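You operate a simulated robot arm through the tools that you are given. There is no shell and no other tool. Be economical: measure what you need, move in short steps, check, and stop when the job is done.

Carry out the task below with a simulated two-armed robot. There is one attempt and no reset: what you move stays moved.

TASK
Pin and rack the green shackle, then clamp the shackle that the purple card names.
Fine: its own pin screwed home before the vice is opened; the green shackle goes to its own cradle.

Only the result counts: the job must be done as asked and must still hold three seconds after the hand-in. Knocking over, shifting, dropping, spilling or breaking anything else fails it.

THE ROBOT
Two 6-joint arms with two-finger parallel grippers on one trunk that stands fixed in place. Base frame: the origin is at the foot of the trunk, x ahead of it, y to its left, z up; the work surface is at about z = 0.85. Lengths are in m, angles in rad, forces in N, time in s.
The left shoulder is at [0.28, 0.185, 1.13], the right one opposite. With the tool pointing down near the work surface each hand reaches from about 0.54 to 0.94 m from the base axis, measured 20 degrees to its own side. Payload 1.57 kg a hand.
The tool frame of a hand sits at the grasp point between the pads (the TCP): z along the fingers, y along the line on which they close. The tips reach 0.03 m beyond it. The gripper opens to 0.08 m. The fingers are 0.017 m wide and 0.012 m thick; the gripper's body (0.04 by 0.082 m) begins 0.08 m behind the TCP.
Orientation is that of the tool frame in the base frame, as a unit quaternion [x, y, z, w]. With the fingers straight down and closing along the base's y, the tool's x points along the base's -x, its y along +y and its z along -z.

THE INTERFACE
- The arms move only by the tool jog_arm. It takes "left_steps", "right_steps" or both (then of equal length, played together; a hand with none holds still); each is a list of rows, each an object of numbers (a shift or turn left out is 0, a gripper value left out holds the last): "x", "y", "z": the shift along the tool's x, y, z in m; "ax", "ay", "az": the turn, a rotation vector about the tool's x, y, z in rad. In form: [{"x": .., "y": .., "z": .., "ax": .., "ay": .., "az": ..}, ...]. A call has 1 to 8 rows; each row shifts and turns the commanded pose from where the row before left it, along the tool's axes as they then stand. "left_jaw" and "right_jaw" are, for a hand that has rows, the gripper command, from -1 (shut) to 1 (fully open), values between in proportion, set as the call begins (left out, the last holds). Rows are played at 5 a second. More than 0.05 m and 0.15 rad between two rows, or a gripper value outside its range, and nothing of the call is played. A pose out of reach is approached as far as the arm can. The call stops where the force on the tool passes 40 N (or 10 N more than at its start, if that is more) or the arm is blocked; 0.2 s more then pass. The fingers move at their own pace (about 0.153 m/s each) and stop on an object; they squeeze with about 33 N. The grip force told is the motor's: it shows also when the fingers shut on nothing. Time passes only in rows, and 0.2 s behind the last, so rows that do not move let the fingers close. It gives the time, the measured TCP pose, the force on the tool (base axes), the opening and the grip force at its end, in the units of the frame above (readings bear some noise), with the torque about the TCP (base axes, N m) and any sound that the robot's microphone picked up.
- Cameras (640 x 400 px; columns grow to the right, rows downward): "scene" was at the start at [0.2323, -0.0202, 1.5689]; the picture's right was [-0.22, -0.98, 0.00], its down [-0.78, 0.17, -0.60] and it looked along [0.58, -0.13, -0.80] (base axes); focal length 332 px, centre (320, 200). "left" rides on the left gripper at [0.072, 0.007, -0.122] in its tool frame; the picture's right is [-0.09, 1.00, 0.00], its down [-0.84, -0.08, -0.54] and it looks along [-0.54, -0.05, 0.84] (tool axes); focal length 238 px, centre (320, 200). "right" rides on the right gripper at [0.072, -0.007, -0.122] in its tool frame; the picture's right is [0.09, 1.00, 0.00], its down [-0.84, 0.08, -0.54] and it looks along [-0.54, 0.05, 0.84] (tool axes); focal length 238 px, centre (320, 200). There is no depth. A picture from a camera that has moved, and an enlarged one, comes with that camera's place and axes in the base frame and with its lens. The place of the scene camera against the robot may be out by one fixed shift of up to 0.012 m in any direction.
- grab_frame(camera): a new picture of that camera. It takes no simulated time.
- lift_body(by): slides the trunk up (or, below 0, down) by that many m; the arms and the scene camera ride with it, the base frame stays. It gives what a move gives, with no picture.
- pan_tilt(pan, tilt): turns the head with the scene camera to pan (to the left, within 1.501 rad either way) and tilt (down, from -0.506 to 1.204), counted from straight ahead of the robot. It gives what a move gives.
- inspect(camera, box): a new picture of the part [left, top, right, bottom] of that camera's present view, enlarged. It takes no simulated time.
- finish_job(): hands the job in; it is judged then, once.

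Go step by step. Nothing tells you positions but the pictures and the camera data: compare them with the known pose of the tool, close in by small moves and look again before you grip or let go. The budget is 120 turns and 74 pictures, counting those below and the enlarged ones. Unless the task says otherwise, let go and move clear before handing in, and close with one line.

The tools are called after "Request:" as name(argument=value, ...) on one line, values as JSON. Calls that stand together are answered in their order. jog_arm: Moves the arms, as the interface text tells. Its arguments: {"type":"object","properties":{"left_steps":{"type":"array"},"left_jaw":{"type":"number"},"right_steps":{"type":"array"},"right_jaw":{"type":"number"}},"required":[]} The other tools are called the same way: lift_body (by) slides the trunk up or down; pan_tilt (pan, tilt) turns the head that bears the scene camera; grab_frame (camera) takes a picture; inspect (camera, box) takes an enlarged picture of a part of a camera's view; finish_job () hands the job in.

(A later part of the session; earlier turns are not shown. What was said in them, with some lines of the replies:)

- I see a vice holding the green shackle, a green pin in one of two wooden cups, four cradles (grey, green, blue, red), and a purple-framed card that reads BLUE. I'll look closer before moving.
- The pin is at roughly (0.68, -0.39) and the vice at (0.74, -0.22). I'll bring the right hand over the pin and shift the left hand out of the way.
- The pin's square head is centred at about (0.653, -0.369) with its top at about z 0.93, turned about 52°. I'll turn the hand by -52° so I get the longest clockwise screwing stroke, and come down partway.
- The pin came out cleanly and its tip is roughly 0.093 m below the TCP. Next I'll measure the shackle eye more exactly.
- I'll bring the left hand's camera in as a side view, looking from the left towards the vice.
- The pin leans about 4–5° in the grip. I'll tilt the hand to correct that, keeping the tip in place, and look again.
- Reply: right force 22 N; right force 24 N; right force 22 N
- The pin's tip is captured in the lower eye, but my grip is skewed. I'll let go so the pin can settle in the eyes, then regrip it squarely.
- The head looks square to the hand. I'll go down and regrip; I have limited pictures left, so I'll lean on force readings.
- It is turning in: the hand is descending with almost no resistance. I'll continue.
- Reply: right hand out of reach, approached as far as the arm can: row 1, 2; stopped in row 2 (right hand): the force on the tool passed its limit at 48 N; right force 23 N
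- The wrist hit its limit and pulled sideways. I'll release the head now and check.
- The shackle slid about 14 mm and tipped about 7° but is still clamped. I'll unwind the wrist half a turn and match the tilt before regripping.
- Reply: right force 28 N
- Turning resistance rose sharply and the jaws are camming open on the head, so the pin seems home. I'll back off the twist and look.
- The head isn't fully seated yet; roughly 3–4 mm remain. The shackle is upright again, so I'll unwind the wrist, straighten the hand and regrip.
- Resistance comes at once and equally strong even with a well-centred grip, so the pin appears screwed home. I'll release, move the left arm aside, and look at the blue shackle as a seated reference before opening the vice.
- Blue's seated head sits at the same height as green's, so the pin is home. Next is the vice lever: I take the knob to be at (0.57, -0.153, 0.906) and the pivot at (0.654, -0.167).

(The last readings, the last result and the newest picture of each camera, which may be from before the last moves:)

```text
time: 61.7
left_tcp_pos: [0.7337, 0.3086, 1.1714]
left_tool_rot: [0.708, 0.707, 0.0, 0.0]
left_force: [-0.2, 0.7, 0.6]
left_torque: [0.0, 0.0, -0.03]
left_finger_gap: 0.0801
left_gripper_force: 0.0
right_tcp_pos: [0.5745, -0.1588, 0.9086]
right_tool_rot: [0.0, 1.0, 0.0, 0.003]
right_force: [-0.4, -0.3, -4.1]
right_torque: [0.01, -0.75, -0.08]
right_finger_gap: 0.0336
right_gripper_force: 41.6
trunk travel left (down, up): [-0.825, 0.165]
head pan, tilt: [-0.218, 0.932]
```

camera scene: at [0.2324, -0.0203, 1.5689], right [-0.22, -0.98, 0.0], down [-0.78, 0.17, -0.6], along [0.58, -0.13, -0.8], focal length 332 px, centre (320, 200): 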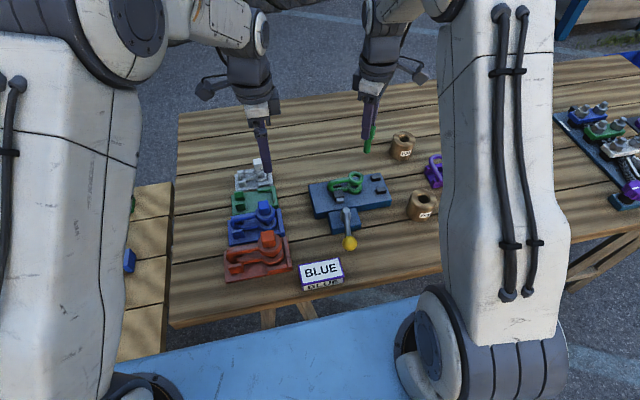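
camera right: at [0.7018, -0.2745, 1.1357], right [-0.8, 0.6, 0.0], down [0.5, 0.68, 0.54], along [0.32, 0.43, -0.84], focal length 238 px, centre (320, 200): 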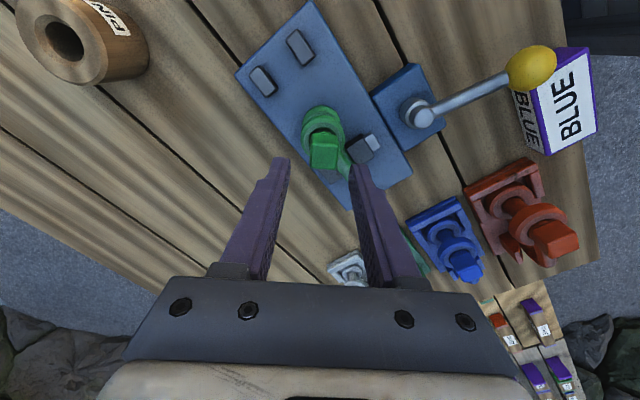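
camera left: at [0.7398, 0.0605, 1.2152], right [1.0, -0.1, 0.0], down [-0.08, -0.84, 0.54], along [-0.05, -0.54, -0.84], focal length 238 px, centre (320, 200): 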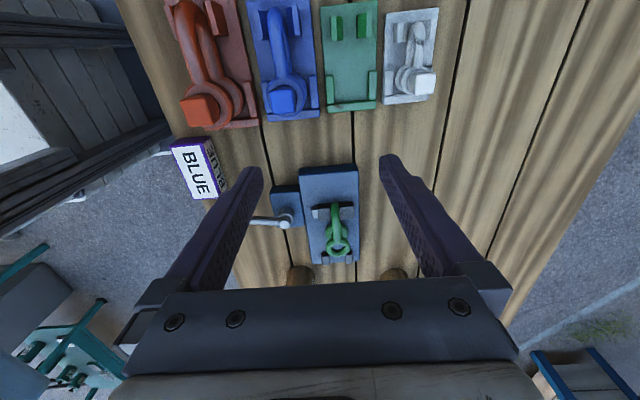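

Request:
jog_arm(right_steps=[{"y": 0.003}, {"y": 0.003}])

```text
time: 62.2
left_tcp_pos: [0.734, 0.3085, 1.1713]
left_tool_rot: [0.706, 0.708, 0.001, -0.001]
left_force: [0.5, 0.2, -0.4]
left_torque: [0.01, 0.03, -0.01]
left_finger_gap: 0.0801
left_gripper_force: 0.1
right_tcp_pos: [0.5757, -0.1581, 0.9091]
right_tool_rot: [0.005, 1.0, 0.001, 0.003]
right_force: [1.8, -43.8, -1.1]
right_torque: [-0.16, -0.58, 0.24]
right_finger_gap: 0.0337
right_gripper_force: 42.1
trunk travel left (down, up): [-0.825, 0.165]
head pan, tilt: [-0.218, 0.932]
stopped in row 2 (right hand): the force on the tool passed its limit at 53 N (the readings are from after the stop); the commanded pose is now the measured one
```

Blocked toward +y, so I'll try -y along the arc.

Request:
jog_arm(right_steps=[{"y": -0.003}, {"y": -0.003}, {"y": -0.003}])

```text
time: 63.0
left_tcp_pos: [0.7333, 0.3088, 1.1704]
left_tool_rot: [0.708, 0.706, 0.0, 0.001]
left_force: [0.4, 0.2, 0.2]
left_torque: [0.05, 0.02, 0.02]
left_finger_gap: 0.08
left_gripper_force: 0.1
right_tcp_pos: [0.5742, -0.1643, 0.9095]
right_tool_rot: [0.0, 1.0, 0.0, 0.002]
right_force: [-3.8, 9.1, -6.0]
right_torque: [0.03, 0.05, 0.58]
right_finger_gap: 0.0337
right_gripper_force: 41.5
trunk travel left (down, up): [-0.825, 0.165]
head pan, tilt: [-0.218, 0.932]
```

Request:
jog_arm(right_steps=[{"x": -0.0007, "y": -0.0102, "az": -0.14}, {"x": -0.0007, "y": -0.0102, "az": -0.14}, {"x": -0.0007, "y": -0.0102, "az": -0.14}, {"x": -0.0007, "y": -0.0102, "az": -0.14}])

```text
time: 64.0
left_tcp_pos: [0.7322, 0.3092, 1.1715]
left_tool_rot: [0.708, 0.707, 0.001, 0.001]
left_force: [-0.8, 0.4, 0.5]
left_torque: [0.01, 0.0, 0.0]
left_finger_gap: 0.08
left_gripper_force: 0.1
right_tcp_pos: [0.5803, -0.2026, 0.91]
right_tool_rot: [-0.275, 0.961, 0.001, -0.004]
right_force: [-27.8, -13.3, -5.4]
right_torque: [0.27, -0.54, -0.03]
right_finger_gap: 0.0334
right_gripper_force: 41.2
trunk travel left (down, up): [-0.825, 0.165]
head pan, tilt: [-0.218, 0.932]
```

Request:
jog_arm(right_steps=[{"x": 0.0025}, {"x": -0.0008, "y": -0.0114, "az": -0.13}, {"x": -0.0008, "y": -0.0114, "az": -0.14}, {"x": -0.0008, "y": -0.0114, "az": -0.14}])

```text
time: 65.0
left_tcp_pos: [0.7334, 0.3099, 1.1729]
left_tool_rot: [0.708, 0.707, 0.001, 0.001]
left_force: [0.0, 0.0, 0.2]
left_torque: [-0.04, 0.01, 0.03]
left_finger_gap: 0.08
left_gripper_force: 0.0
right_tcp_pos: [0.6024, -0.2302, 0.9107]
right_tool_rot: [-0.466, 0.885, 0.001, -0.001]
right_force: [-26.7, -25.9, -1.6]
right_torque: [0.0, -0.04, -0.01]
right_finger_gap: 0.0341
right_gripper_force: 40.9
trunk travel left (down, up): [-0.825, 0.165]
head pan, tilt: [-0.218, 0.932]
```

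Request:
jog_arm(right_steps=[{"x": 0.0035}, {"x": -0.0004, "y": -0.0116, "az": -0.14}, {"x": -0.0004, "y": -0.0116, "az": -0.14}])

```text
time: 65.8
left_tcp_pos: [0.7335, 0.3075, 1.1714]
left_tool_rot: [0.708, 0.706, 0.001, 0.0]
left_force: [0.4, -0.8, 0.1]
left_torque: [0.0, 0.05, -0.01]
left_finger_gap: 0.08
left_gripper_force: 0.1
right_tcp_pos: [0.6261, -0.2459, 0.9093]
right_tool_rot: [-0.584, 0.812, -0.003, 0.003]
right_force: [-11.0, -20.5, -4.6]
right_torque: [0.12, 0.13, -0.01]
right_finger_gap: 0.0334
right_gripper_force: 41.7
trunk travel left (down, up): [-0.825, 0.165]
head pan, tilt: [-0.218, 0.932]
```

Request:
jog_arm(right_steps=[{"x": 0.002}, {"x": -0.0004, "y": -0.0116, "az": -0.14}, {"x": -0.0004, "y": -0.0116, "az": -0.14}])

Request:
inspect(camera="scene", box=[290, 150, 390, 250])

```text
time: 66.6
left_tcp_pos: [0.7326, 0.3098, 1.1721]
left_tool_rot: [0.707, 0.707, 0.001, 0.0]
left_force: [0.0, 0.7, -0.7]
left_torque: [0.03, -0.02, 0.02]
left_finger_gap: 0.0799
left_gripper_force: 0.1
right_tcp_pos: [0.6483, -0.2518, 0.9102]
right_tool_rot: [-0.692, 0.722, -0.003, 0.003]
right_force: [-4.9, -19.2, -2.0]
right_torque: [-0.2, 0.28, 0.02]
right_finger_gap: 0.0333
right_gripper_force: 41.0
trunk travel left (down, up): [-0.825, 0.165]
head pan, tilt: [-0.218, 0.932]
```

```text
4.00 times, centred on (340, 200) of scene
camera zoom: at [0.2322, -0.0218, 1.569], right [-0.22, -0.98, 0.0], down [-0.78, 0.17, -0.6], along [0.58, -0.13, -0.8], focal length 1329 px, centre (240, 200)
```

zoom: 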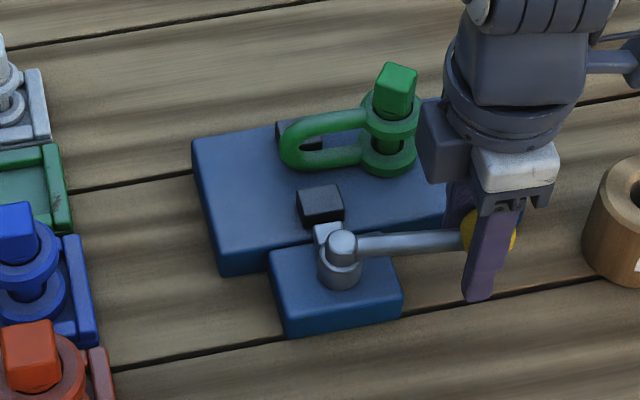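

The vice is open and the green shackle stands on the plate. I'll release the knob, rise, turn to the head's angle and view it.

Request:
jog_arm(right_steps=[{"x": 0.0025}, {}, {}, {"z": -0.04}, {"z": -0.04}, {"z": -0.03}], right_jaw=0.6)

Request:
jog_arm(right_steps=[{"az": 0.13}, {"az": 0.13}, {"az": 0.13}, {"az": 0.13}, {"az": 0.135}, {"x": -0.038, "y": -0.0275}, {"x": -0.036, "y": -0.0275}, {}])

Request:
inspect(camera="right", box=[240, 80, 400, 220])

```text
time: 68.0
left_tcp_pos: [0.7325, 0.3098, 1.171]
left_tool_rot: [0.707, 0.707, 0.0, 0.0]
left_force: [0.0, 0.1, 0.3]
left_torque: [0.01, 0.0, 0.0]
left_finger_gap: 0.0801
left_gripper_force: 0.0
right_tcp_pos: [0.6462, -0.2541, 1.0187]
right_tool_rot: [-0.691, 0.723, -0.003, 0.002]
right_force: [-0.1, -0.5, 0.2]
right_torque: [0.02, -0.01, 0.01]
right_finger_gap: 0.0642
right_gripper_force: 0.0
trunk travel left (down, up): [-0.825, 0.165]
head pan, tilt: [-0.218, 0.932]
```

```text
time: 69.8
left_tcp_pos: [0.7331, 0.3099, 1.1707]
left_tool_rot: [0.707, 0.707, 0.0, 0.0]
left_force: [0.1, -0.3, -0.3]
left_torque: [-0.03, 0.03, -0.03]
left_finger_gap: 0.08
left_gripper_force: 0.0
right_tcp_pos: [0.7372, -0.231, 1.0184]
right_tool_rot: [-0.422, 0.907, -0.001, 0.002]
right_force: [0.3, -0.1, 0.4]
right_torque: [0.0, 0.04, 0.0]
right_finger_gap: 0.0638
right_gripper_force: 0.0
trunk travel left (down, up): [-0.825, 0.165]
head pan, tilt: [-0.218, 0.932]
```

```text
2.86 times, centred on (320, 150) of right
camera zoom: at [0.6936, -0.2897, 1.1402], right [-0.82, 0.57, -0.01], down [0.48, 0.69, 0.55], along [0.32, 0.44, -0.84], focal length 681 px, centre (320, 343)
```

zoom: 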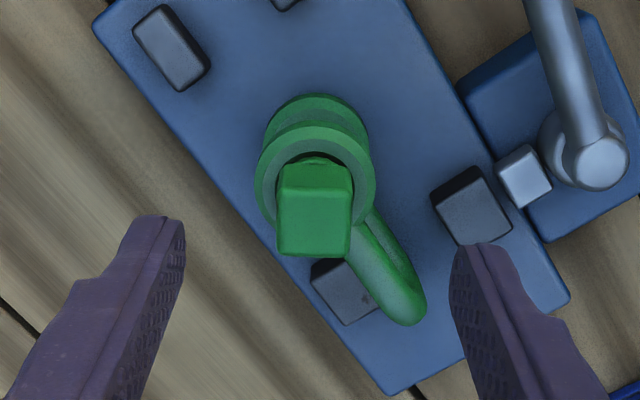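

Request:
jog_arm(right_steps=[{"x": -0.005, "y": -0.001, "az": 0.05}, {"z": 0.02}, {"z": 0.02}, {"z": 0.011}])

Request:
jog_arm(right_steps=[{}, {}, {}], right_jaw=-1)

```text
time: 70.8
left_tcp_pos: [0.733, 0.3097, 1.1705]
left_tool_rot: [0.706, 0.708, 0.0, 0.0]
left_force: [-0.5, -0.2, 0.1]
left_torque: [0.0, -0.05, 0.0]
left_finger_gap: 0.0798
left_gripper_force: 0.1
right_tcp_pos: [0.7406, -0.2281, 0.9679]
right_tool_rot: [-0.398, 0.917, -0.001, 0.003]
right_force: [1.0, 0.4, 0.5]
right_torque: [0.01, 0.0, 0.02]
right_finger_gap: 0.0643
right_gripper_force: 0.2
trunk travel left (down, up): [-0.825, 0.165]
head pan, tilt: [-0.218, 0.932]
```

```text
time: 71.6
left_tcp_pos: [0.7322, 0.3102, 1.171]
left_tool_rot: [0.707, 0.707, 0.0, 0.001]
left_force: [0.9, 1.1, -0.2]
left_torque: [-0.01, 0.02, -0.01]
left_finger_gap: 0.0802
left_gripper_force: 0.1
right_tcp_pos: [0.7401, -0.2277, 0.9688]
right_tool_rot: [-0.4, 0.917, -0.002, 0.002]
right_force: [-2.9, 2.4, 0.5]
right_torque: [0.13, 0.16, 0.27]
right_finger_gap: 0.0217
right_gripper_force: 32.9
trunk travel left (down, up): [-0.825, 0.165]
head pan, tilt: [-0.218, 0.932]
```

Request:
jog_arm(right_steps=[{"z": -0.01}, {"z": -0.03}, {"z": -0.03}, {"z": -0.03}])

Request:
jog_arm(right_steps=[{"x": -0.0342, "y": 0.0229}, {"x": -0.0342, "y": 0.0229}, {"x": -0.0342, "y": 0.0229}, {"x": -0.0342, "y": 0.0229}, {"x": -0.0342, "y": 0.0229}, {"x": -0.0342, "y": 0.0229}, {"az": -0.13}, {}])

Request:
inspect(camera="scene", box=[210, 110, 330, 230])

```text
time: 72.6
left_tcp_pos: [0.7333, 0.3094, 1.1712]
left_tool_rot: [0.707, 0.707, -0.001, -0.001]
left_force: [-0.4, -0.3, -0.7]
left_torque: [0.01, -0.05, 0.01]
left_finger_gap: 0.0797
left_gripper_force: 0.2
right_tcp_pos: [0.7404, -0.228, 1.0685]
right_tool_rot: [-0.398, 0.917, 0.0, 0.003]
right_force: [-0.4, -0.3, -3.0]
right_torque: [-0.07, 0.0, -0.01]
right_finger_gap: 0.0213
right_gripper_force: 32.3
trunk travel left (down, up): [-0.825, 0.165]
head pan, tilt: [-0.218, 0.932]
```

```text
time: 74.4
left_tcp_pos: [0.7341, 0.3092, 1.172]
left_tool_rot: [0.707, 0.707, 0.0, 0.001]
left_force: [-0.7, -0.4, 0.2]
left_torque: [0.02, 0.0, -0.01]
left_finger_gap: 0.0797
left_gripper_force: 0.2
right_tcp_pos: [0.7805, 0.0153, 1.0697]
right_tool_rot: [-0.458, 0.889, -0.002, 0.003]
right_force: [0.3, 0.7, -4.1]
right_torque: [-0.05, 0.02, 0.0]
right_finger_gap: 0.0212
right_gripper_force: 33.2
trunk travel left (down, up): [-0.825, 0.165]
head pan, tilt: [-0.218, 0.932]
```

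```text
3.33 times, centred on (270, 170) of scene
camera zoom: at [0.2324, -0.0207, 1.5689], right [-0.22, -0.98, 0.0], down [-0.78, 0.17, -0.6], along [0.58, -0.13, -0.8], focal length 1108 px, centre (487, 300)
```

zoom: 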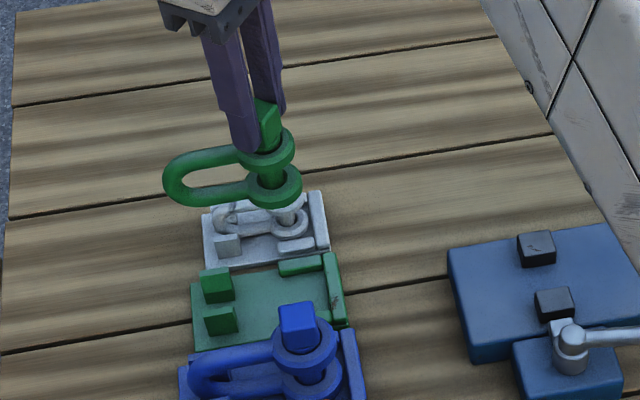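

The pinned green shackle hangs level above its cradle. I'll come down partway and check the alignment.

Request:
jog_arm(right_steps=[{"z": 0.03}, {"z": 0.03}, {"z": 0.028}])

Request:
inspect(camera="scene", box=[220, 140, 310, 230])

```text
time: 75.2
left_tcp_pos: [0.7333, 0.31, 1.1706]
left_tool_rot: [0.707, 0.708, 0.0, 0.0]
left_force: [-0.1, 0.6, -0.6]
left_torque: [0.0, 0.06, -0.02]
left_finger_gap: 0.0803
left_gripper_force: 0.0
right_tcp_pos: [0.7816, 0.0164, 0.9819]
right_tool_rot: [-0.458, 0.889, -0.001, 0.004]
right_force: [-0.4, 0.2, -3.3]
right_torque: [-0.03, 0.01, 0.02]
right_finger_gap: 0.0211
right_gripper_force: 33.3
trunk travel left (down, up): [-0.825, 0.165]
head pan, tilt: [-0.218, 0.932]
```

```text
4.44 times, centred on (265, 185) of scene
camera zoom: at [0.2325, -0.0207, 1.5689], right [-0.22, -0.98, 0.0], down [-0.78, 0.17, -0.6], along [0.58, -0.13, -0.8], focal length 1477 px, centre (564, 267)
```

zoom: 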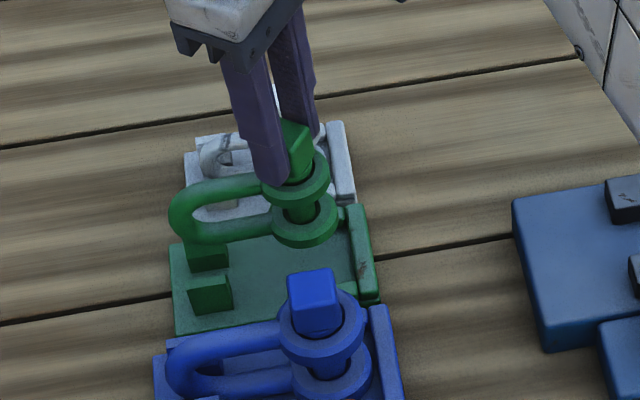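

Request:
jog_arm(right_steps=[{"x": 0.0028, "y": 0.0023, "az": -0.05}, {"az": -0.05}, {"z": 0.009}])

Request:
inspect(camera="scene", box=[225, 160, 295, 230])

```text
time: 76.0
left_tcp_pos: [0.7338, 0.3103, 1.171]
left_tool_rot: [0.707, 0.707, 0.0, 0.0]
left_force: [0.4, -0.2, 0.5]
left_torque: [0.05, -0.01, -0.02]
left_finger_gap: 0.0799
left_gripper_force: 0.1
right_tcp_pos: [0.7756, 0.0155, 0.9716]
right_tool_rot: [-0.503, 0.864, -0.002, 0.003]
right_force: [0.0, -0.3, -2.7]
right_torque: [-0.04, 0.03, 0.0]
right_finger_gap: 0.0212
right_gripper_force: 33.0
trunk travel left (down, up): [-0.825, 0.165]
head pan, tilt: [-0.218, 0.932]
```

```text
5.71 times, centred on (260, 195) of scene
camera zoom: at [0.2324, -0.0207, 1.5689], right [-0.22, -0.98, 0.0], down [-0.78, 0.17, -0.6], along [0.58, -0.13, -0.8], focal length 1899 px, centre (663, 229)
```

zoom: 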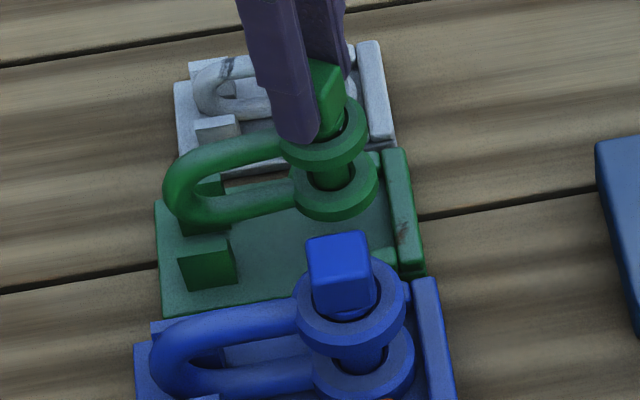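

Request:
jog_arm(right_steps=[{"x": 0.0007, "y": 0.0013, "z": 0.004}, {"z": 0.004}, {"z": 0.003}])

Request:
jog_arm(right_steps=[{"z": 0.003}, {"z": 0.003}])

```text
time: 76.8
left_tcp_pos: [0.7336, 0.3106, 1.1713]
left_tool_rot: [0.707, 0.707, 0.0, 0.0]
left_force: [0.1, 0.0, 0.4]
left_torque: [0.02, -0.02, 0.01]
left_finger_gap: 0.0797
left_gripper_force: 0.0
right_tcp_pos: [0.7755, 0.0143, 0.96]
right_tool_rot: [-0.501, 0.865, -0.002, 0.003]
right_force: [0.7, 0.5, -2.6]
right_torque: [-0.06, -0.01, -0.03]
right_finger_gap: 0.021
right_gripper_force: 32.9
trunk travel left (down, up): [-0.825, 0.165]
head pan, tilt: [-0.218, 0.932]
```

```text
time: 77.4
left_tcp_pos: [0.7336, 0.3086, 1.1712]
left_tool_rot: [0.707, 0.707, 0.0, 0.001]
left_force: [-0.2, -0.5, -0.6]
left_torque: [0.0, 0.01, -0.01]
left_finger_gap: 0.08
left_gripper_force: 0.2
right_tcp_pos: [0.7765, 0.0141, 0.9547]
right_tool_rot: [-0.502, 0.865, -0.001, 0.003]
right_force: [0.1, 0.0, -3.5]
right_torque: [-0.04, 0.0, 0.01]
right_finger_gap: 0.0214
right_gripper_force: 32.7
trunk travel left (down, up): [-0.825, 0.165]
head pan, tilt: [-0.218, 0.932]
```

Request:
jog_arm(right_steps=[{"x": -0.0017, "y": 0.001, "z": 0.002}, {"z": 0.0025}])

Request:
inspect(camera="scene", box=[225, 160, 295, 230])

```text
time: 78.0
left_tcp_pos: [0.7333, 0.3085, 1.171]
left_tool_rot: [0.707, 0.707, 0.0, 0.0]
left_force: [0.1, -1.0, 0.4]
left_torque: [-0.02, 0.02, -0.02]
left_finger_gap: 0.0801
left_gripper_force: 0.0
right_tcp_pos: [0.7757, 0.0161, 0.9494]
right_tool_rot: [-0.501, 0.865, -0.002, 0.003]
right_force: [0.1, -0.9, -3.3]
right_torque: [-0.06, -0.01, -0.01]
right_finger_gap: 0.0213
right_gripper_force: 33.3
trunk travel left (down, up): [-0.825, 0.165]
head pan, tilt: [-0.218, 0.932]
```

```text
5.71 times, centred on (260, 195) of scene
camera zoom: at [0.2325, -0.0206, 1.5689], right [-0.22, -0.98, 0.0], down [-0.78, 0.17, -0.6], along [0.58, -0.13, -0.8], focal length 1899 px, centre (663, 229)
```

zoom: 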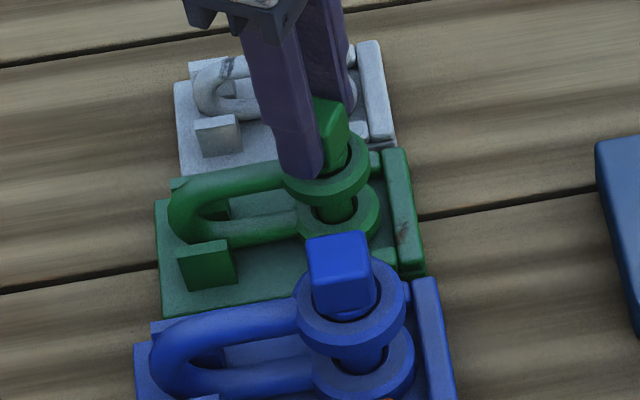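

It's well placed between the pegs and ridges. I'll lower it to contact.

Request:
jog_arm(right_steps=[{"z": 0.002}, {"z": 0.002}, {"z": 0.002}])

```text
time: 78.8
left_tcp_pos: [0.7334, 0.3084, 1.1718]
left_tool_rot: [0.707, 0.707, 0.0, 0.001]
left_force: [-0.4, 0.0, 0.3]
left_torque: [-0.01, 0.0, 0.01]
left_finger_gap: 0.0801
left_gripper_force: 0.0
right_tcp_pos: [0.7762, 0.0158, 0.9472]
right_tool_rot: [-0.501, 0.865, -0.002, 0.004]
right_force: [-0.9, -2.6, 8.9]
right_torque: [0.24, 0.2, 0.04]
right_finger_gap: 0.0213
right_gripper_force: 33.2
trunk travel left (down, up): [-0.825, 0.165]
head pan, tilt: [-0.218, 0.932]
```

Request:
jog_arm(right_steps=[{"z": -0.0015}, {}, {}, {"z": -0.03}, {"z": -0.04}, {"z": -0.04}], right_jaw=0.15)

```text
time: 80.2
left_tcp_pos: [0.7325, 0.3111, 1.1712]
left_tool_rot: [0.707, 0.707, 0.001, 0.0]
left_force: [-1.0, 0.2, 0.2]
left_torque: [-0.06, -0.02, 0.02]
left_finger_gap: 0.0801
left_gripper_force: 0.0
right_tcp_pos: [0.7761, 0.0161, 1.0571]
right_tool_rot: [-0.502, 0.865, -0.001, 0.003]
right_force: [1.2, 0.1, -0.3]
right_torque: [-0.01, 0.03, 0.01]
right_finger_gap: 0.0461
right_gripper_force: 0.1
trunk travel left (down, up): [-0.825, 0.165]
head pan, tilt: [-0.218, 0.932]
```

Request:
jog_arm(right_steps=[{"az": 0.131}, {"az": 0.131}, {"az": 0.131}, {"az": 0.131}, {"az": 0.131}, {"az": 0.131}, {"az": 0.131}, {"az": 0.131}], right_jaw=0.6)

Request:
jog_arm(right_steps=[{"x": 0.045}, {"x": 0.045}, {"z": 0.02}, {}])

Request:
inspect(camera="right", box=[220, 70, 420, 260])

```text
time: 82.0
left_tcp_pos: [0.7327, 0.3097, 1.1704]
left_tool_rot: [0.707, 0.707, 0.001, 0.0]
left_force: [0.1, -0.1, -0.4]
left_torque: [0.01, 0.01, 0.05]
left_finger_gap: 0.08
left_gripper_force: 0.0
right_tcp_pos: [0.7758, 0.0155, 1.0561]
right_tool_rot: [0.0, 1.0, 0.001, 0.002]
right_force: [0.3, -0.5, 0.7]
right_torque: [-0.01, -0.01, 0.0]
right_finger_gap: 0.0641
right_gripper_force: 0.0
trunk travel left (down, up): [-0.825, 0.165]
head pan, tilt: [-0.218, 0.932]
```

```text
time: 83.0
left_tcp_pos: [0.7324, 0.31, 1.1722]
left_tool_rot: [0.707, 0.707, 0.0, 0.0]
left_force: [0.9, -1.5, -0.1]
left_torque: [0.04, 0.01, -0.02]
left_finger_gap: 0.08
left_gripper_force: 0.1
right_tcp_pos: [0.6843, 0.017, 1.0359]
right_tool_rot: [-0.001, 1.0, 0.0, 0.003]
right_force: [0.0, -0.8, -0.2]
right_torque: [0.01, -0.01, 0.01]
right_finger_gap: 0.0636
right_gripper_force: 0.1
trunk travel left (down, up): [-0.825, 0.165]
head pan, tilt: [-0.218, 0.932]
```

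```text
2.11 times, centred on (320, 165) of right
camera zoom: at [0.6114, 0.0102, 1.1566], right [-0.09, 1.0, 0.0], down [0.83, 0.08, 0.55], along [0.55, 0.05, -0.84], focal length 502 px, centre (320, 274)
```

zoom: 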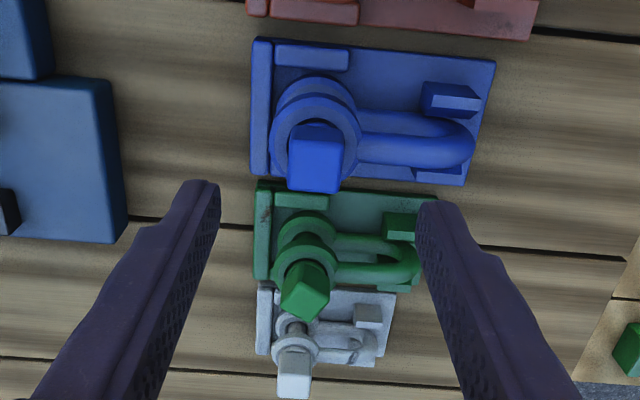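

Green is seated properly. Next I'll grip the blue head at about (0.690, 0.0155).

Request:
jog_arm(right_steps=[{"x": -0.0055, "y": -0.0014, "az": 0.08}, {"z": 0.03}, {"z": 0.025}, {"z": 0.012}])

Request:
inspect(camera="right", box=[240, 80, 400, 220])

```text
time: 84.0
left_tcp_pos: [0.7344, 0.3099, 1.1715]
left_tool_rot: [0.707, 0.707, -0.001, 0.001]
left_force: [-0.5, -0.5, 0.3]
left_torque: [0.03, 0.02, -0.01]
left_finger_gap: 0.08
left_gripper_force: 0.0
right_tcp_pos: [0.6917, 0.0147, 0.9686]
right_tool_rot: [0.04, 0.999, 0.002, 0.004]
right_force: [0.4, -0.7, -0.9]
right_torque: [-0.01, 0.02, -0.02]
right_finger_gap: 0.064
right_gripper_force: 0.0
trunk travel left (down, up): [-0.825, 0.165]
head pan, tilt: [-0.218, 0.932]
```

```text
2.86 times, centred on (320, 150) of right
camera zoom: at [0.6174, 0.0151, 1.0893], right [-0.01, 1.0, 0.0], down [0.84, 0.01, 0.55], along [0.55, 0.01, -0.84], focal length 681 px, centre (320, 343)
```

zoom: 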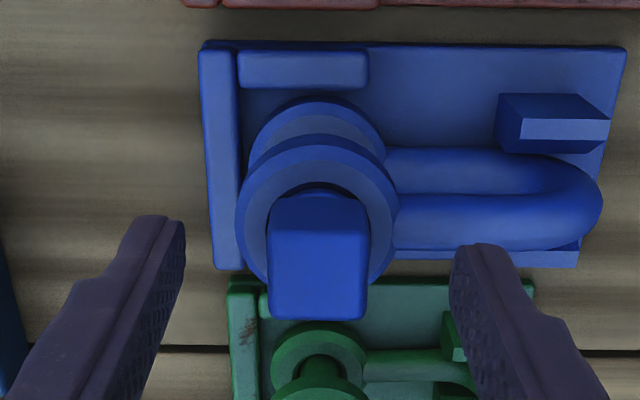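

Request:
jog_arm(right_steps=[{"z": 0.002}, {}])

Request:
jog_arm(right_steps=[{}, {}, {}], right_jaw=-1)

```text
time: 84.6
left_tcp_pos: [0.7333, 0.3101, 1.1719]
left_tool_rot: [0.707, 0.707, 0.0, 0.0]
left_force: [0.5, 0.1, 0.1]
left_torque: [-0.03, -0.02, 0.02]
left_finger_gap: 0.0801
left_gripper_force: 0.0
right_tcp_pos: [0.6909, 0.0146, 0.9669]
right_tool_rot: [0.04, 0.999, -0.001, 0.003]
right_force: [-0.4, -0.8, -1.0]
right_torque: [-0.01, 0.0, 0.02]
right_finger_gap: 0.064
right_gripper_force: 0.1
trunk travel left (down, up): [-0.825, 0.165]
head pan, tilt: [-0.218, 0.932]
```

```text
time: 85.4
left_tcp_pos: [0.7326, 0.3103, 1.1723]
left_tool_rot: [0.708, 0.707, 0.001, 0.001]
left_force: [0.3, 0.0, -0.4]
left_torque: [-0.01, 0.0, -0.05]
left_finger_gap: 0.0801
left_gripper_force: 0.1
right_tcp_pos: [0.692, 0.0155, 0.9671]
right_tool_rot: [0.039, 0.999, -0.001, 0.004]
right_force: [-1.1, 0.0, 0.1]
right_torque: [0.0, 0.05, 0.06]
right_finger_gap: 0.0249
right_gripper_force: 32.6
trunk travel left (down, up): [-0.825, 0.165]
head pan, tilt: [-0.218, 0.932]
```

Request:
jog_arm(right_steps=[{"z": -0.01}, {"z": -0.03}, {"z": -0.03}, {"z": -0.03}])

Request:
jog_arm(right_steps=[{"x": -0.01075, "y": -0.0389}, {"x": -0.01075, "y": -0.0389}, {"x": -0.01075, "y": -0.0389}, {"x": -0.01075, "y": -0.0389}, {"x": -0.01075, "y": -0.0389}, {"x": -0.01075, "y": -0.0389}, {"z": 0.02}])

Request:
inspect(camera="scene", box=[290, 140, 390, 240])

```text
time: 86.4
left_tcp_pos: [0.7341, 0.3089, 1.1715]
left_tool_rot: [0.707, 0.707, 0.0, -0.001]
left_force: [0.1, -0.2, 1.5]
left_torque: [0.01, 0.01, -0.04]
left_finger_gap: 0.0798
left_gripper_force: 0.1
right_tcp_pos: [0.6901, 0.0151, 1.0663]
right_tool_rot: [0.039, 0.999, 0.0, 0.002]
right_force: [0.0, -0.1, -5.8]
right_torque: [-0.1, 0.04, 0.01]
right_finger_gap: 0.0242
right_gripper_force: 32.6
trunk travel left (down, up): [-0.825, 0.165]
head pan, tilt: [-0.218, 0.932]
```

```text
time: 88.0
left_tcp_pos: [0.733, 0.309, 1.171]
left_tool_rot: [0.707, 0.707, 0.0, 0.0]
left_force: [0.5, -1.8, -0.7]
left_torque: [0.0, 0.01, 0.01]
left_finger_gap: 0.0799
left_gripper_force: 0.0
right_tcp_pos: [0.7361, -0.2228, 1.0459]
right_tool_rot: [0.039, 0.999, 0.0, 0.004]
right_force: [-1.0, -0.3, -6.1]
right_torque: [-0.11, 0.04, 0.05]
right_finger_gap: 0.0242
right_gripper_force: 33.5
trunk travel left (down, up): [-0.825, 0.165]
head pan, tilt: [-0.218, 0.932]
```

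```text
4.00 times, centred on (340, 190) of scene
camera zoom: at [0.2325, -0.0211, 1.5689], right [-0.22, -0.98, 0.0], down [-0.78, 0.17, -0.6], along [0.58, -0.13, -0.8], focal length 1329 px, centre (240, 240)
```

zoom: 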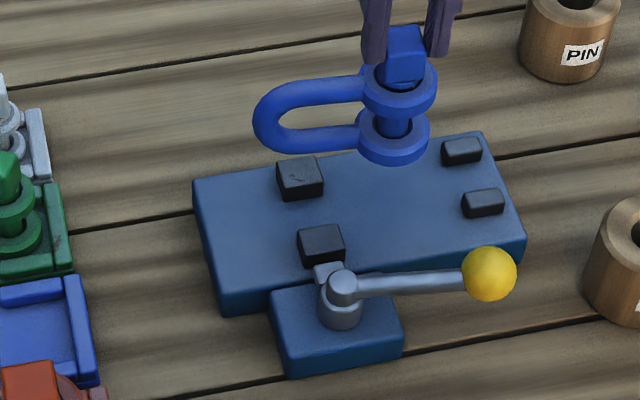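

Blue hangs level over the open vice. I'll shift 9 mm toward me to clear the fixed jaw, square it slightly, and lower it.

Request:
jog_arm(right_steps=[{"x": 0.009, "y": -0.001, "az": -0.05}, {"z": 0.01}, {"z": 0.01}, {"z": 0.01}, {"z": 0.008}])

Request:
inspect(camera="scene", box=[300, 150, 380, 230])

```text
time: 89.2
left_tcp_pos: [0.7332, 0.3096, 1.1706]
left_tool_rot: [0.707, 0.707, 0.0, 0.0]
left_force: [0.2, 0.5, -0.6]
left_torque: [0.0, 0.01, -0.01]
left_finger_gap: 0.0801
left_gripper_force: 0.0
right_tcp_pos: [0.7276, -0.2223, 1.0091]
right_tool_rot: [0.014, 1.0, 0.0, 0.003]
right_force: [-0.2, -0.5, -5.6]
right_torque: [-0.11, 0.01, 0.04]
right_finger_gap: 0.0244
right_gripper_force: 33.0
trunk travel left (down, up): [-0.825, 0.165]
head pan, tilt: [-0.218, 0.932]
```

```text
5.00 times, centred on (340, 190) of scene
camera zoom: at [0.2326, -0.0208, 1.5689], right [-0.22, -0.98, 0.0], down [-0.78, 0.17, -0.6], along [0.58, -0.13, -0.8], focal length 1662 px, centre (220, 250)
```

zoom: 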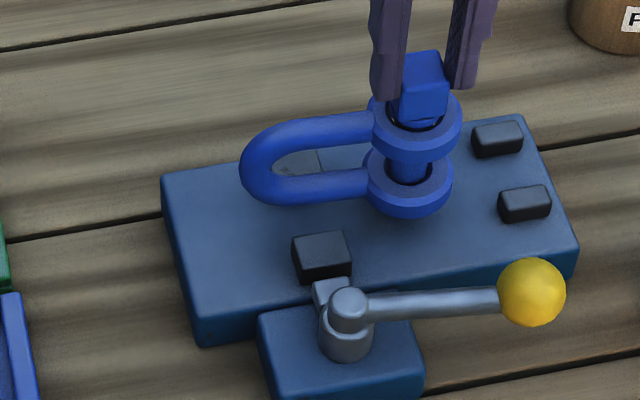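

Request:
jog_arm(right_steps=[{"z": 0.006}, {"z": 0.005}, {"z": 0.004}, {"z": 0.002}])

Request:
jog_arm(right_steps=[{"z": 0.002}, {"z": 0.002}])

```text
time: 90.2
left_tcp_pos: [0.7341, 0.3091, 1.1708]
left_tool_rot: [0.708, 0.706, 0.0, 0.0]
left_force: [-0.6, -0.2, 0.3]
left_torque: [-0.02, -0.01, 0.0]
left_finger_gap: 0.0801
left_gripper_force: 0.0
right_tcp_pos: [0.7279, -0.2239, 0.9912]
right_tool_rot: [0.014, 1.0, 0.0, 0.003]
right_force: [-0.6, 1.0, -6.0]
right_torque: [-0.07, 0.02, -0.02]
right_finger_gap: 0.024
right_gripper_force: 33.2
trunk travel left (down, up): [-0.825, 0.165]
head pan, tilt: [-0.218, 0.932]
```

```text
time: 90.8
left_tcp_pos: [0.7347, 0.3098, 1.1706]
left_tool_rot: [0.707, 0.707, 0.0, 0.0]
left_force: [0.4, 0.4, -0.6]
left_torque: [-0.04, 0.01, 0.03]
left_finger_gap: 0.0797
left_gripper_force: 0.1
right_tcp_pos: [0.7277, -0.2239, 0.9891]
right_tool_rot: [0.014, 1.0, -0.001, 0.004]
right_force: [-0.7, -1.3, 6.1]
right_torque: [0.36, 0.1, 0.04]
right_finger_gap: 0.0242
right_gripper_force: 32.9
trunk travel left (down, up): [-0.825, 0.165]
head pan, tilt: [-0.218, 0.932]
```

Seated on the vice plate. I'll nudge it against the fixed jaw.

Request:
jog_arm(right_steps=[{"z": -0.0015}, {"x": -0.003}, {"x": -0.003}, {"x": -0.002}])

```text
time: 91.8
left_tcp_pos: [0.7331, 0.3102, 1.1708]
left_tool_rot: [0.707, 0.707, 0.0, 0.0]
left_force: [-0.2, 0.8, 0.1]
left_torque: [-0.04, -0.01, -0.02]
left_finger_gap: 0.0801
left_gripper_force: 0.0
right_tcp_pos: [0.7364, -0.2243, 0.9893]
right_tool_rot: [0.014, 1.0, 0.0, 0.002]
right_force: [-2.0, -1.2, -2.1]
right_torque: [0.03, 0.25, 0.13]
right_finger_gap: 0.0243
right_gripper_force: 33.1
trunk travel left (down, up): [-0.825, 0.165]
head pan, tilt: [-0.218, 0.932]
```

Request:
jog_arm(right_steps=[{"z": 0.001}, {}, {}, {"z": -0.03}, {"z": -0.04}, {"z": -0.03}], right_jaw=0.3)

Request:
jog_arm(right_steps=[{"x": 0.045, "y": -0.015}, {"x": 0.043, "y": -0.015}, {"az": -0.14}, {"az": -0.14}, {"az": -0.14}, {"az": -0.14}, {"az": -0.14}, {"az": -0.14}])

Request:
jog_arm(right_steps=[{"az": -0.14}, {"az": -0.14}, {"az": -0.14}, {"az": -0.14}, {"az": -0.142}, {}])

Request:
inspect(camera="right", box=[200, 60, 440, 260])

```text
time: 93.2
left_tcp_pos: [0.7333, 0.3099, 1.1702]
left_tool_rot: [0.707, 0.707, 0.0, 0.0]
left_force: [0.0, -0.2, 0.0]
left_torque: [0.04, -0.01, 0.01]
left_finger_gap: 0.0799
left_gripper_force: 0.1
right_tcp_pos: [0.7349, -0.2242, 1.0891]
right_tool_rot: [0.014, 1.0, 0.0, 0.004]
right_force: [0.9, -0.3, 0.2]
right_torque: [0.01, 0.0, 0.0]
right_finger_gap: 0.0521
right_gripper_force: 0.1
trunk travel left (down, up): [-0.825, 0.165]
head pan, tilt: [-0.218, 0.932]
```

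```text
time: 95.0
left_tcp_pos: [0.733, 0.3093, 1.1717]
left_tool_rot: [0.707, 0.707, 0.0, 0.0]
left_force: [0.3, -0.5, -0.3]
left_torque: [-0.01, 0.03, -0.02]
left_finger_gap: 0.0801
left_gripper_force: 0.0
right_tcp_pos: [0.6476, -0.2515, 1.0873]
right_tool_rot: [-0.397, 0.918, -0.002, 0.003]
right_force: [-0.4, 0.2, -0.8]
right_torque: [-0.01, -0.01, -0.03]
right_finger_gap: 0.0518
right_gripper_force: 0.1
trunk travel left (down, up): [-0.825, 0.165]
head pan, tilt: [-0.218, 0.932]
```

```text
time: 96.4
left_tcp_pos: [0.7332, 0.3095, 1.1709]
left_tool_rot: [0.708, 0.707, 0.0, 0.0]
left_force: [-0.4, -0.6, 0.9]
left_torque: [-0.01, -0.01, -0.02]
left_finger_gap: 0.08
left_gripper_force: 0.0
right_tcp_pos: [0.6464, -0.2508, 1.0876]
right_tool_rot: [-0.687, 0.727, -0.003, 0.002]
right_force: [-0.6, 0.3, -0.4]
right_torque: [-0.01, -0.05, 0.0]
right_finger_gap: 0.0521
right_gripper_force: 0.0
trunk travel left (down, up): [-0.825, 0.165]
head pan, tilt: [-0.218, 0.932]
```

```text
2.00 times, centred on (320, 160) of right
camera zoom: at [0.6477, -0.3228, 1.2095], right [-1.0, -0.04, -0.01], down [-0.03, 0.84, 0.54], along [-0.01, 0.54, -0.84], focal length 477 px, centre (320, 280)
```

zoom: 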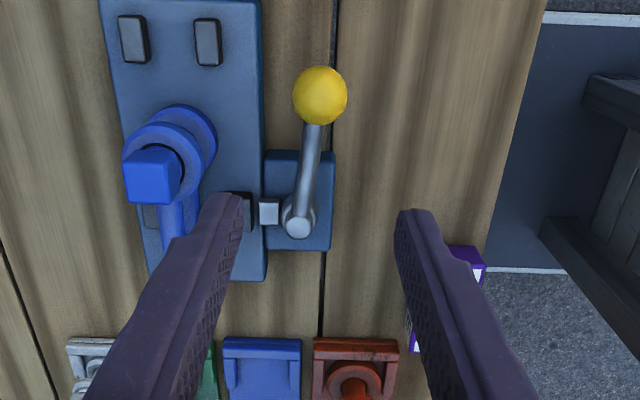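

Request:
jog_arm(right_steps=[{"x": 0.0084, "y": -0.002}, {"z": 0.045}, {"z": 0.045}, {"z": 0.045}, {"z": 0.043}])

Request:
jog_arm(right_steps=[{}, {}, {}], right_jaw=-1)

```text
time: 97.6
left_tcp_pos: [0.7331, 0.308, 1.172]
left_tool_rot: [0.707, 0.707, -0.001, 0.0]
left_force: [0.3, -0.3, -0.3]
left_torque: [-0.01, -0.01, 0.01]
left_finger_gap: 0.0799
left_gripper_force: 0.0
right_tcp_pos: [0.6505, -0.26, 0.9102]
right_tool_rot: [-0.686, 0.727, -0.003, 0.003]
right_force: [0.4, 0.4, 0.4]
right_torque: [0.02, -0.01, -0.05]
right_finger_gap: 0.052
right_gripper_force: 0.0
trunk travel left (down, up): [-0.825, 0.165]
head pan, tilt: [-0.218, 0.932]
```

```text
time: 98.4
left_tcp_pos: [0.733, 0.3095, 1.1709]
left_tool_rot: [0.707, 0.707, 0.001, 0.001]
left_force: [-0.1, -0.5, 0.7]
left_torque: [0.03, -0.02, -0.01]
left_finger_gap: 0.0801
left_gripper_force: 0.1
right_tcp_pos: [0.6499, -0.2589, 0.9094]
right_tool_rot: [-0.687, 0.726, -0.001, 0.002]
right_force: [-2.4, -0.2, -2.5]
right_torque: [-0.08, -0.09, 0.18]
right_finger_gap: 0.0336
right_gripper_force: 41.4
trunk travel left (down, up): [-0.825, 0.165]
head pan, tilt: [-0.218, 0.932]
```

Request:
jog_arm(right_steps=[{"x": -0.0008, "y": 0.0118, "az": 0.14}, {"x": -0.0008, "y": 0.0118, "az": 0.14}, {"x": -0.0008, "y": 0.0118, "az": 0.14}])

```text
time: 99.2
left_tcp_pos: [0.7344, 0.3109, 1.1708]
left_tool_rot: [0.707, 0.707, -0.001, 0.0]
left_force: [-0.1, 0.3, -0.2]
left_torque: [0.0, -0.01, 0.0]
left_finger_gap: 0.0798
left_gripper_force: 0.1
right_tcp_pos: [0.6179, -0.2498, 0.9104]
right_tool_rot: [-0.52, 0.854, -0.003, 0.003]
right_force: [8.5, 19.5, -7.0]
right_torque: [0.03, -0.13, 0.25]
right_finger_gap: 0.0335
right_gripper_force: 41.1
trunk travel left (down, up): [-0.825, 0.165]
head pan, tilt: [-0.218, 0.932]
```

Request:
jog_arm(right_steps=[{"x": -0.003, "y": 0.0115, "az": 0.14}, {"x": -0.0012, "y": 0.0115, "az": 0.14}, {"x": -0.0012, "y": 0.0115, "az": 0.14}])

```text
time: 100.0
left_tcp_pos: [0.7335, 0.3095, 1.1718]
left_tool_rot: [0.707, 0.707, 0.0, 0.0]
left_force: [0.5, 0.5, 0.4]
left_torque: [0.0, -0.01, 0.01]
left_finger_gap: 0.0802
left_gripper_force: 0.1
right_tcp_pos: [0.5914, -0.2257, 0.9092]
right_tool_rot: [-0.329, 0.944, -0.001, 0.003]
right_force: [1.4, -1.5, -1.7]
right_torque: [-0.28, 0.01, -0.07]
right_finger_gap: 0.0334
right_gripper_force: 41.4
trunk travel left (down, up): [-0.825, 0.165]
head pan, tilt: [-0.218, 0.932]
```

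Request:
jog_arm(right_steps=[{"x": -0.001, "y": 0.0115, "az": 0.14}, {"x": -0.001, "y": 0.0115, "az": 0.14}])

```text
time: 100.6
left_tcp_pos: [0.7335, 0.3083, 1.1711]
left_tool_rot: [0.707, 0.707, 0.0, 0.0]
left_force: [-0.4, 0.3, 0.1]
left_torque: [0.02, 0.0, 0.0]
left_finger_gap: 0.0803
left_gripper_force: 0.1
right_tcp_pos: [0.5791, -0.2053, 0.91]
right_tool_rot: [-0.196, 0.981, -0.001, 0.003]
right_force: [6.0, 4.8, 4.8]
right_torque: [-0.23, 0.61, 0.45]
right_finger_gap: 0.0334
right_gripper_force: 41.1
trunk travel left (down, up): [-0.825, 0.165]
head pan, tilt: [-0.218, 0.932]
```

Request:
jog_arm(right_steps=[{"x": -0.0015, "y": 0.0083, "az": 0.1}, {"x": -0.0005, "y": 0.0083, "az": 0.1}])

```text
time: 101.2
left_tcp_pos: [0.732, 0.3083, 1.1716]
left_tool_rot: [0.707, 0.707, 0.0, 0.0]
left_force: [-0.7, 0.2, 0.3]
left_torque: [0.03, -0.02, 0.01]
left_finger_gap: 0.0801
left_gripper_force: 0.1
right_tcp_pos: [0.5741, -0.1893, 0.9103]
right_tool_rot: [-0.096, 0.995, 0.0, 0.002]
right_force: [-1.2, -1.8, 7.4]
right_torque: [-0.07, 0.15, 0.33]
right_finger_gap: 0.0332
right_gripper_force: 41.7
trunk travel left (down, up): [-0.825, 0.165]
head pan, tilt: [-0.218, 0.932]
```

Request:
jog_arm(right_steps=[{"x": -0.0003, "y": 0.006, "az": 0.07}, {"x": -0.0003, "y": 0.006, "az": 0.07}])

```text
time: 101.8
left_tcp_pos: [0.7322, 0.3087, 1.1719]
left_tool_rot: [0.707, 0.707, 0.0, 0.0]
left_force: [-0.1, 0.2, 0.0]
left_torque: [0.02, 0.0, -0.01]
left_finger_gap: 0.0799
left_gripper_force: 0.1
right_tcp_pos: [0.5723, -0.1776, 0.9101]
right_tool_rot: [-0.026, 1.0, 0.0, 0.003]
right_force: [-5.5, -1.7, 3.6]
right_torque: [-0.09, -0.33, 0.28]
right_finger_gap: 0.0334
right_gripper_force: 41.3
trunk travel left (down, up): [-0.825, 0.165]
head pan, tilt: [-0.218, 0.932]
```

Request:
jog_arm(right_steps=[{"y": 0.006, "az": 0.03}, {"y": 0.006}, {"y": 0.003}])

```text
time: 102.6
left_tcp_pos: [0.7329, 0.3086, 1.1712]
left_tool_rot: [0.707, 0.708, 0.001, 0.0]
left_force: [-0.2, -0.2, 0.5]
left_torque: [-0.01, -0.01, 0.0]
left_finger_gap: 0.08
left_gripper_force: 0.1
right_tcp_pos: [0.5722, -0.163, 0.91]
right_tool_rot: [-0.012, 1.0, 0.0, 0.003]
right_force: [-2.4, -5.9, -1.4]
right_torque: [-0.06, 0.14, -0.58]
right_finger_gap: 0.0334
right_gripper_force: 41.2
trunk travel left (down, up): [-0.825, 0.165]
head pan, tilt: [-0.218, 0.932]
```

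Request:
jog_arm(right_steps=[{"y": 0.003}, {"y": 0.003}])

```text
time: 103.2
left_tcp_pos: [0.7333, 0.3077, 1.1709]
left_tool_rot: [0.707, 0.707, 0.001, 0.0]
left_force: [0.1, 0.1, -0.2]
left_torque: [-0.03, -0.02, -0.01]
left_finger_gap: 0.08
left_gripper_force: 0.1
right_tcp_pos: [0.5735, -0.1588, 0.9094]
right_tool_rot: [-0.012, 1.0, 0.0, 0.004]
right_force: [-0.1, -28.0, -2.7]
right_torque: [-0.05, -0.09, -0.03]
right_finger_gap: 0.0334
right_gripper_force: 40.8
trunk travel left (down, up): [-0.825, 0.165]
head pan, tilt: [-0.218, 0.932]
```

The lever is at its closed stop. I'll release it, rise clear, and use the last picture on the vice.

Request:
jog_arm(right_steps=[{"y": -0.002}, {}, {}, {"z": -0.04}, {"z": -0.04}, {"z": -0.04}, {"x": 0.02, "y": -0.03}, {"y": -0.03}], right_jaw=0.3)

Request:
inspect(camera="scene", box=[220, 140, 390, 260])

```text
time: 105.0
left_tcp_pos: [0.7332, 0.3093, 1.1715]
left_tool_rot: [0.707, 0.707, 0.0, 0.0]
left_force: [0.5, -0.1, -0.6]
left_torque: [0.02, -0.02, 0.0]
left_finger_gap: 0.0799
left_gripper_force: 0.0
right_tcp_pos: [0.5531, -0.2201, 1.0299]
right_tool_rot: [-0.012, 1.0, -0.001, 0.004]
right_force: [-0.9, -0.9, -0.3]
right_torque: [0.03, 0.03, -0.03]
right_finger_gap: 0.0522
right_gripper_force: 0.0
trunk travel left (down, up): [-0.825, 0.165]
head pan, tilt: [-0.218, 0.932]
```

```text
3.33 times, centred on (305, 200) of scene
camera zoom: at [0.2323, -0.0207, 1.5689], right [-0.22, -0.98, 0.0], down [-0.78, 0.17, -0.6], along [0.58, -0.13, -0.8], focal length 1108 px, centre (370, 200)
```

zoom: 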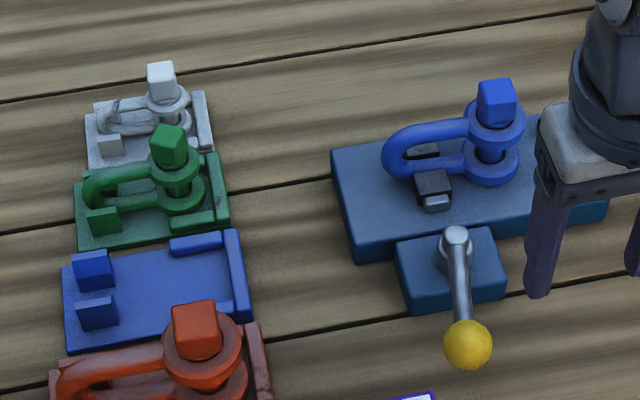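

The pictures show the green shackle pinned in its own cradle and the blue one between the closed vice jaws, with both hands clear. I'm handing in now.

Request:
finish_job()

```text
The job is handed in.
```

I screwed the green shackle's own pin home before opening the vice and put the shackle in the green cradle. The blue shackle, which the card names, is clamped in the vice with the lever at its closed stop.
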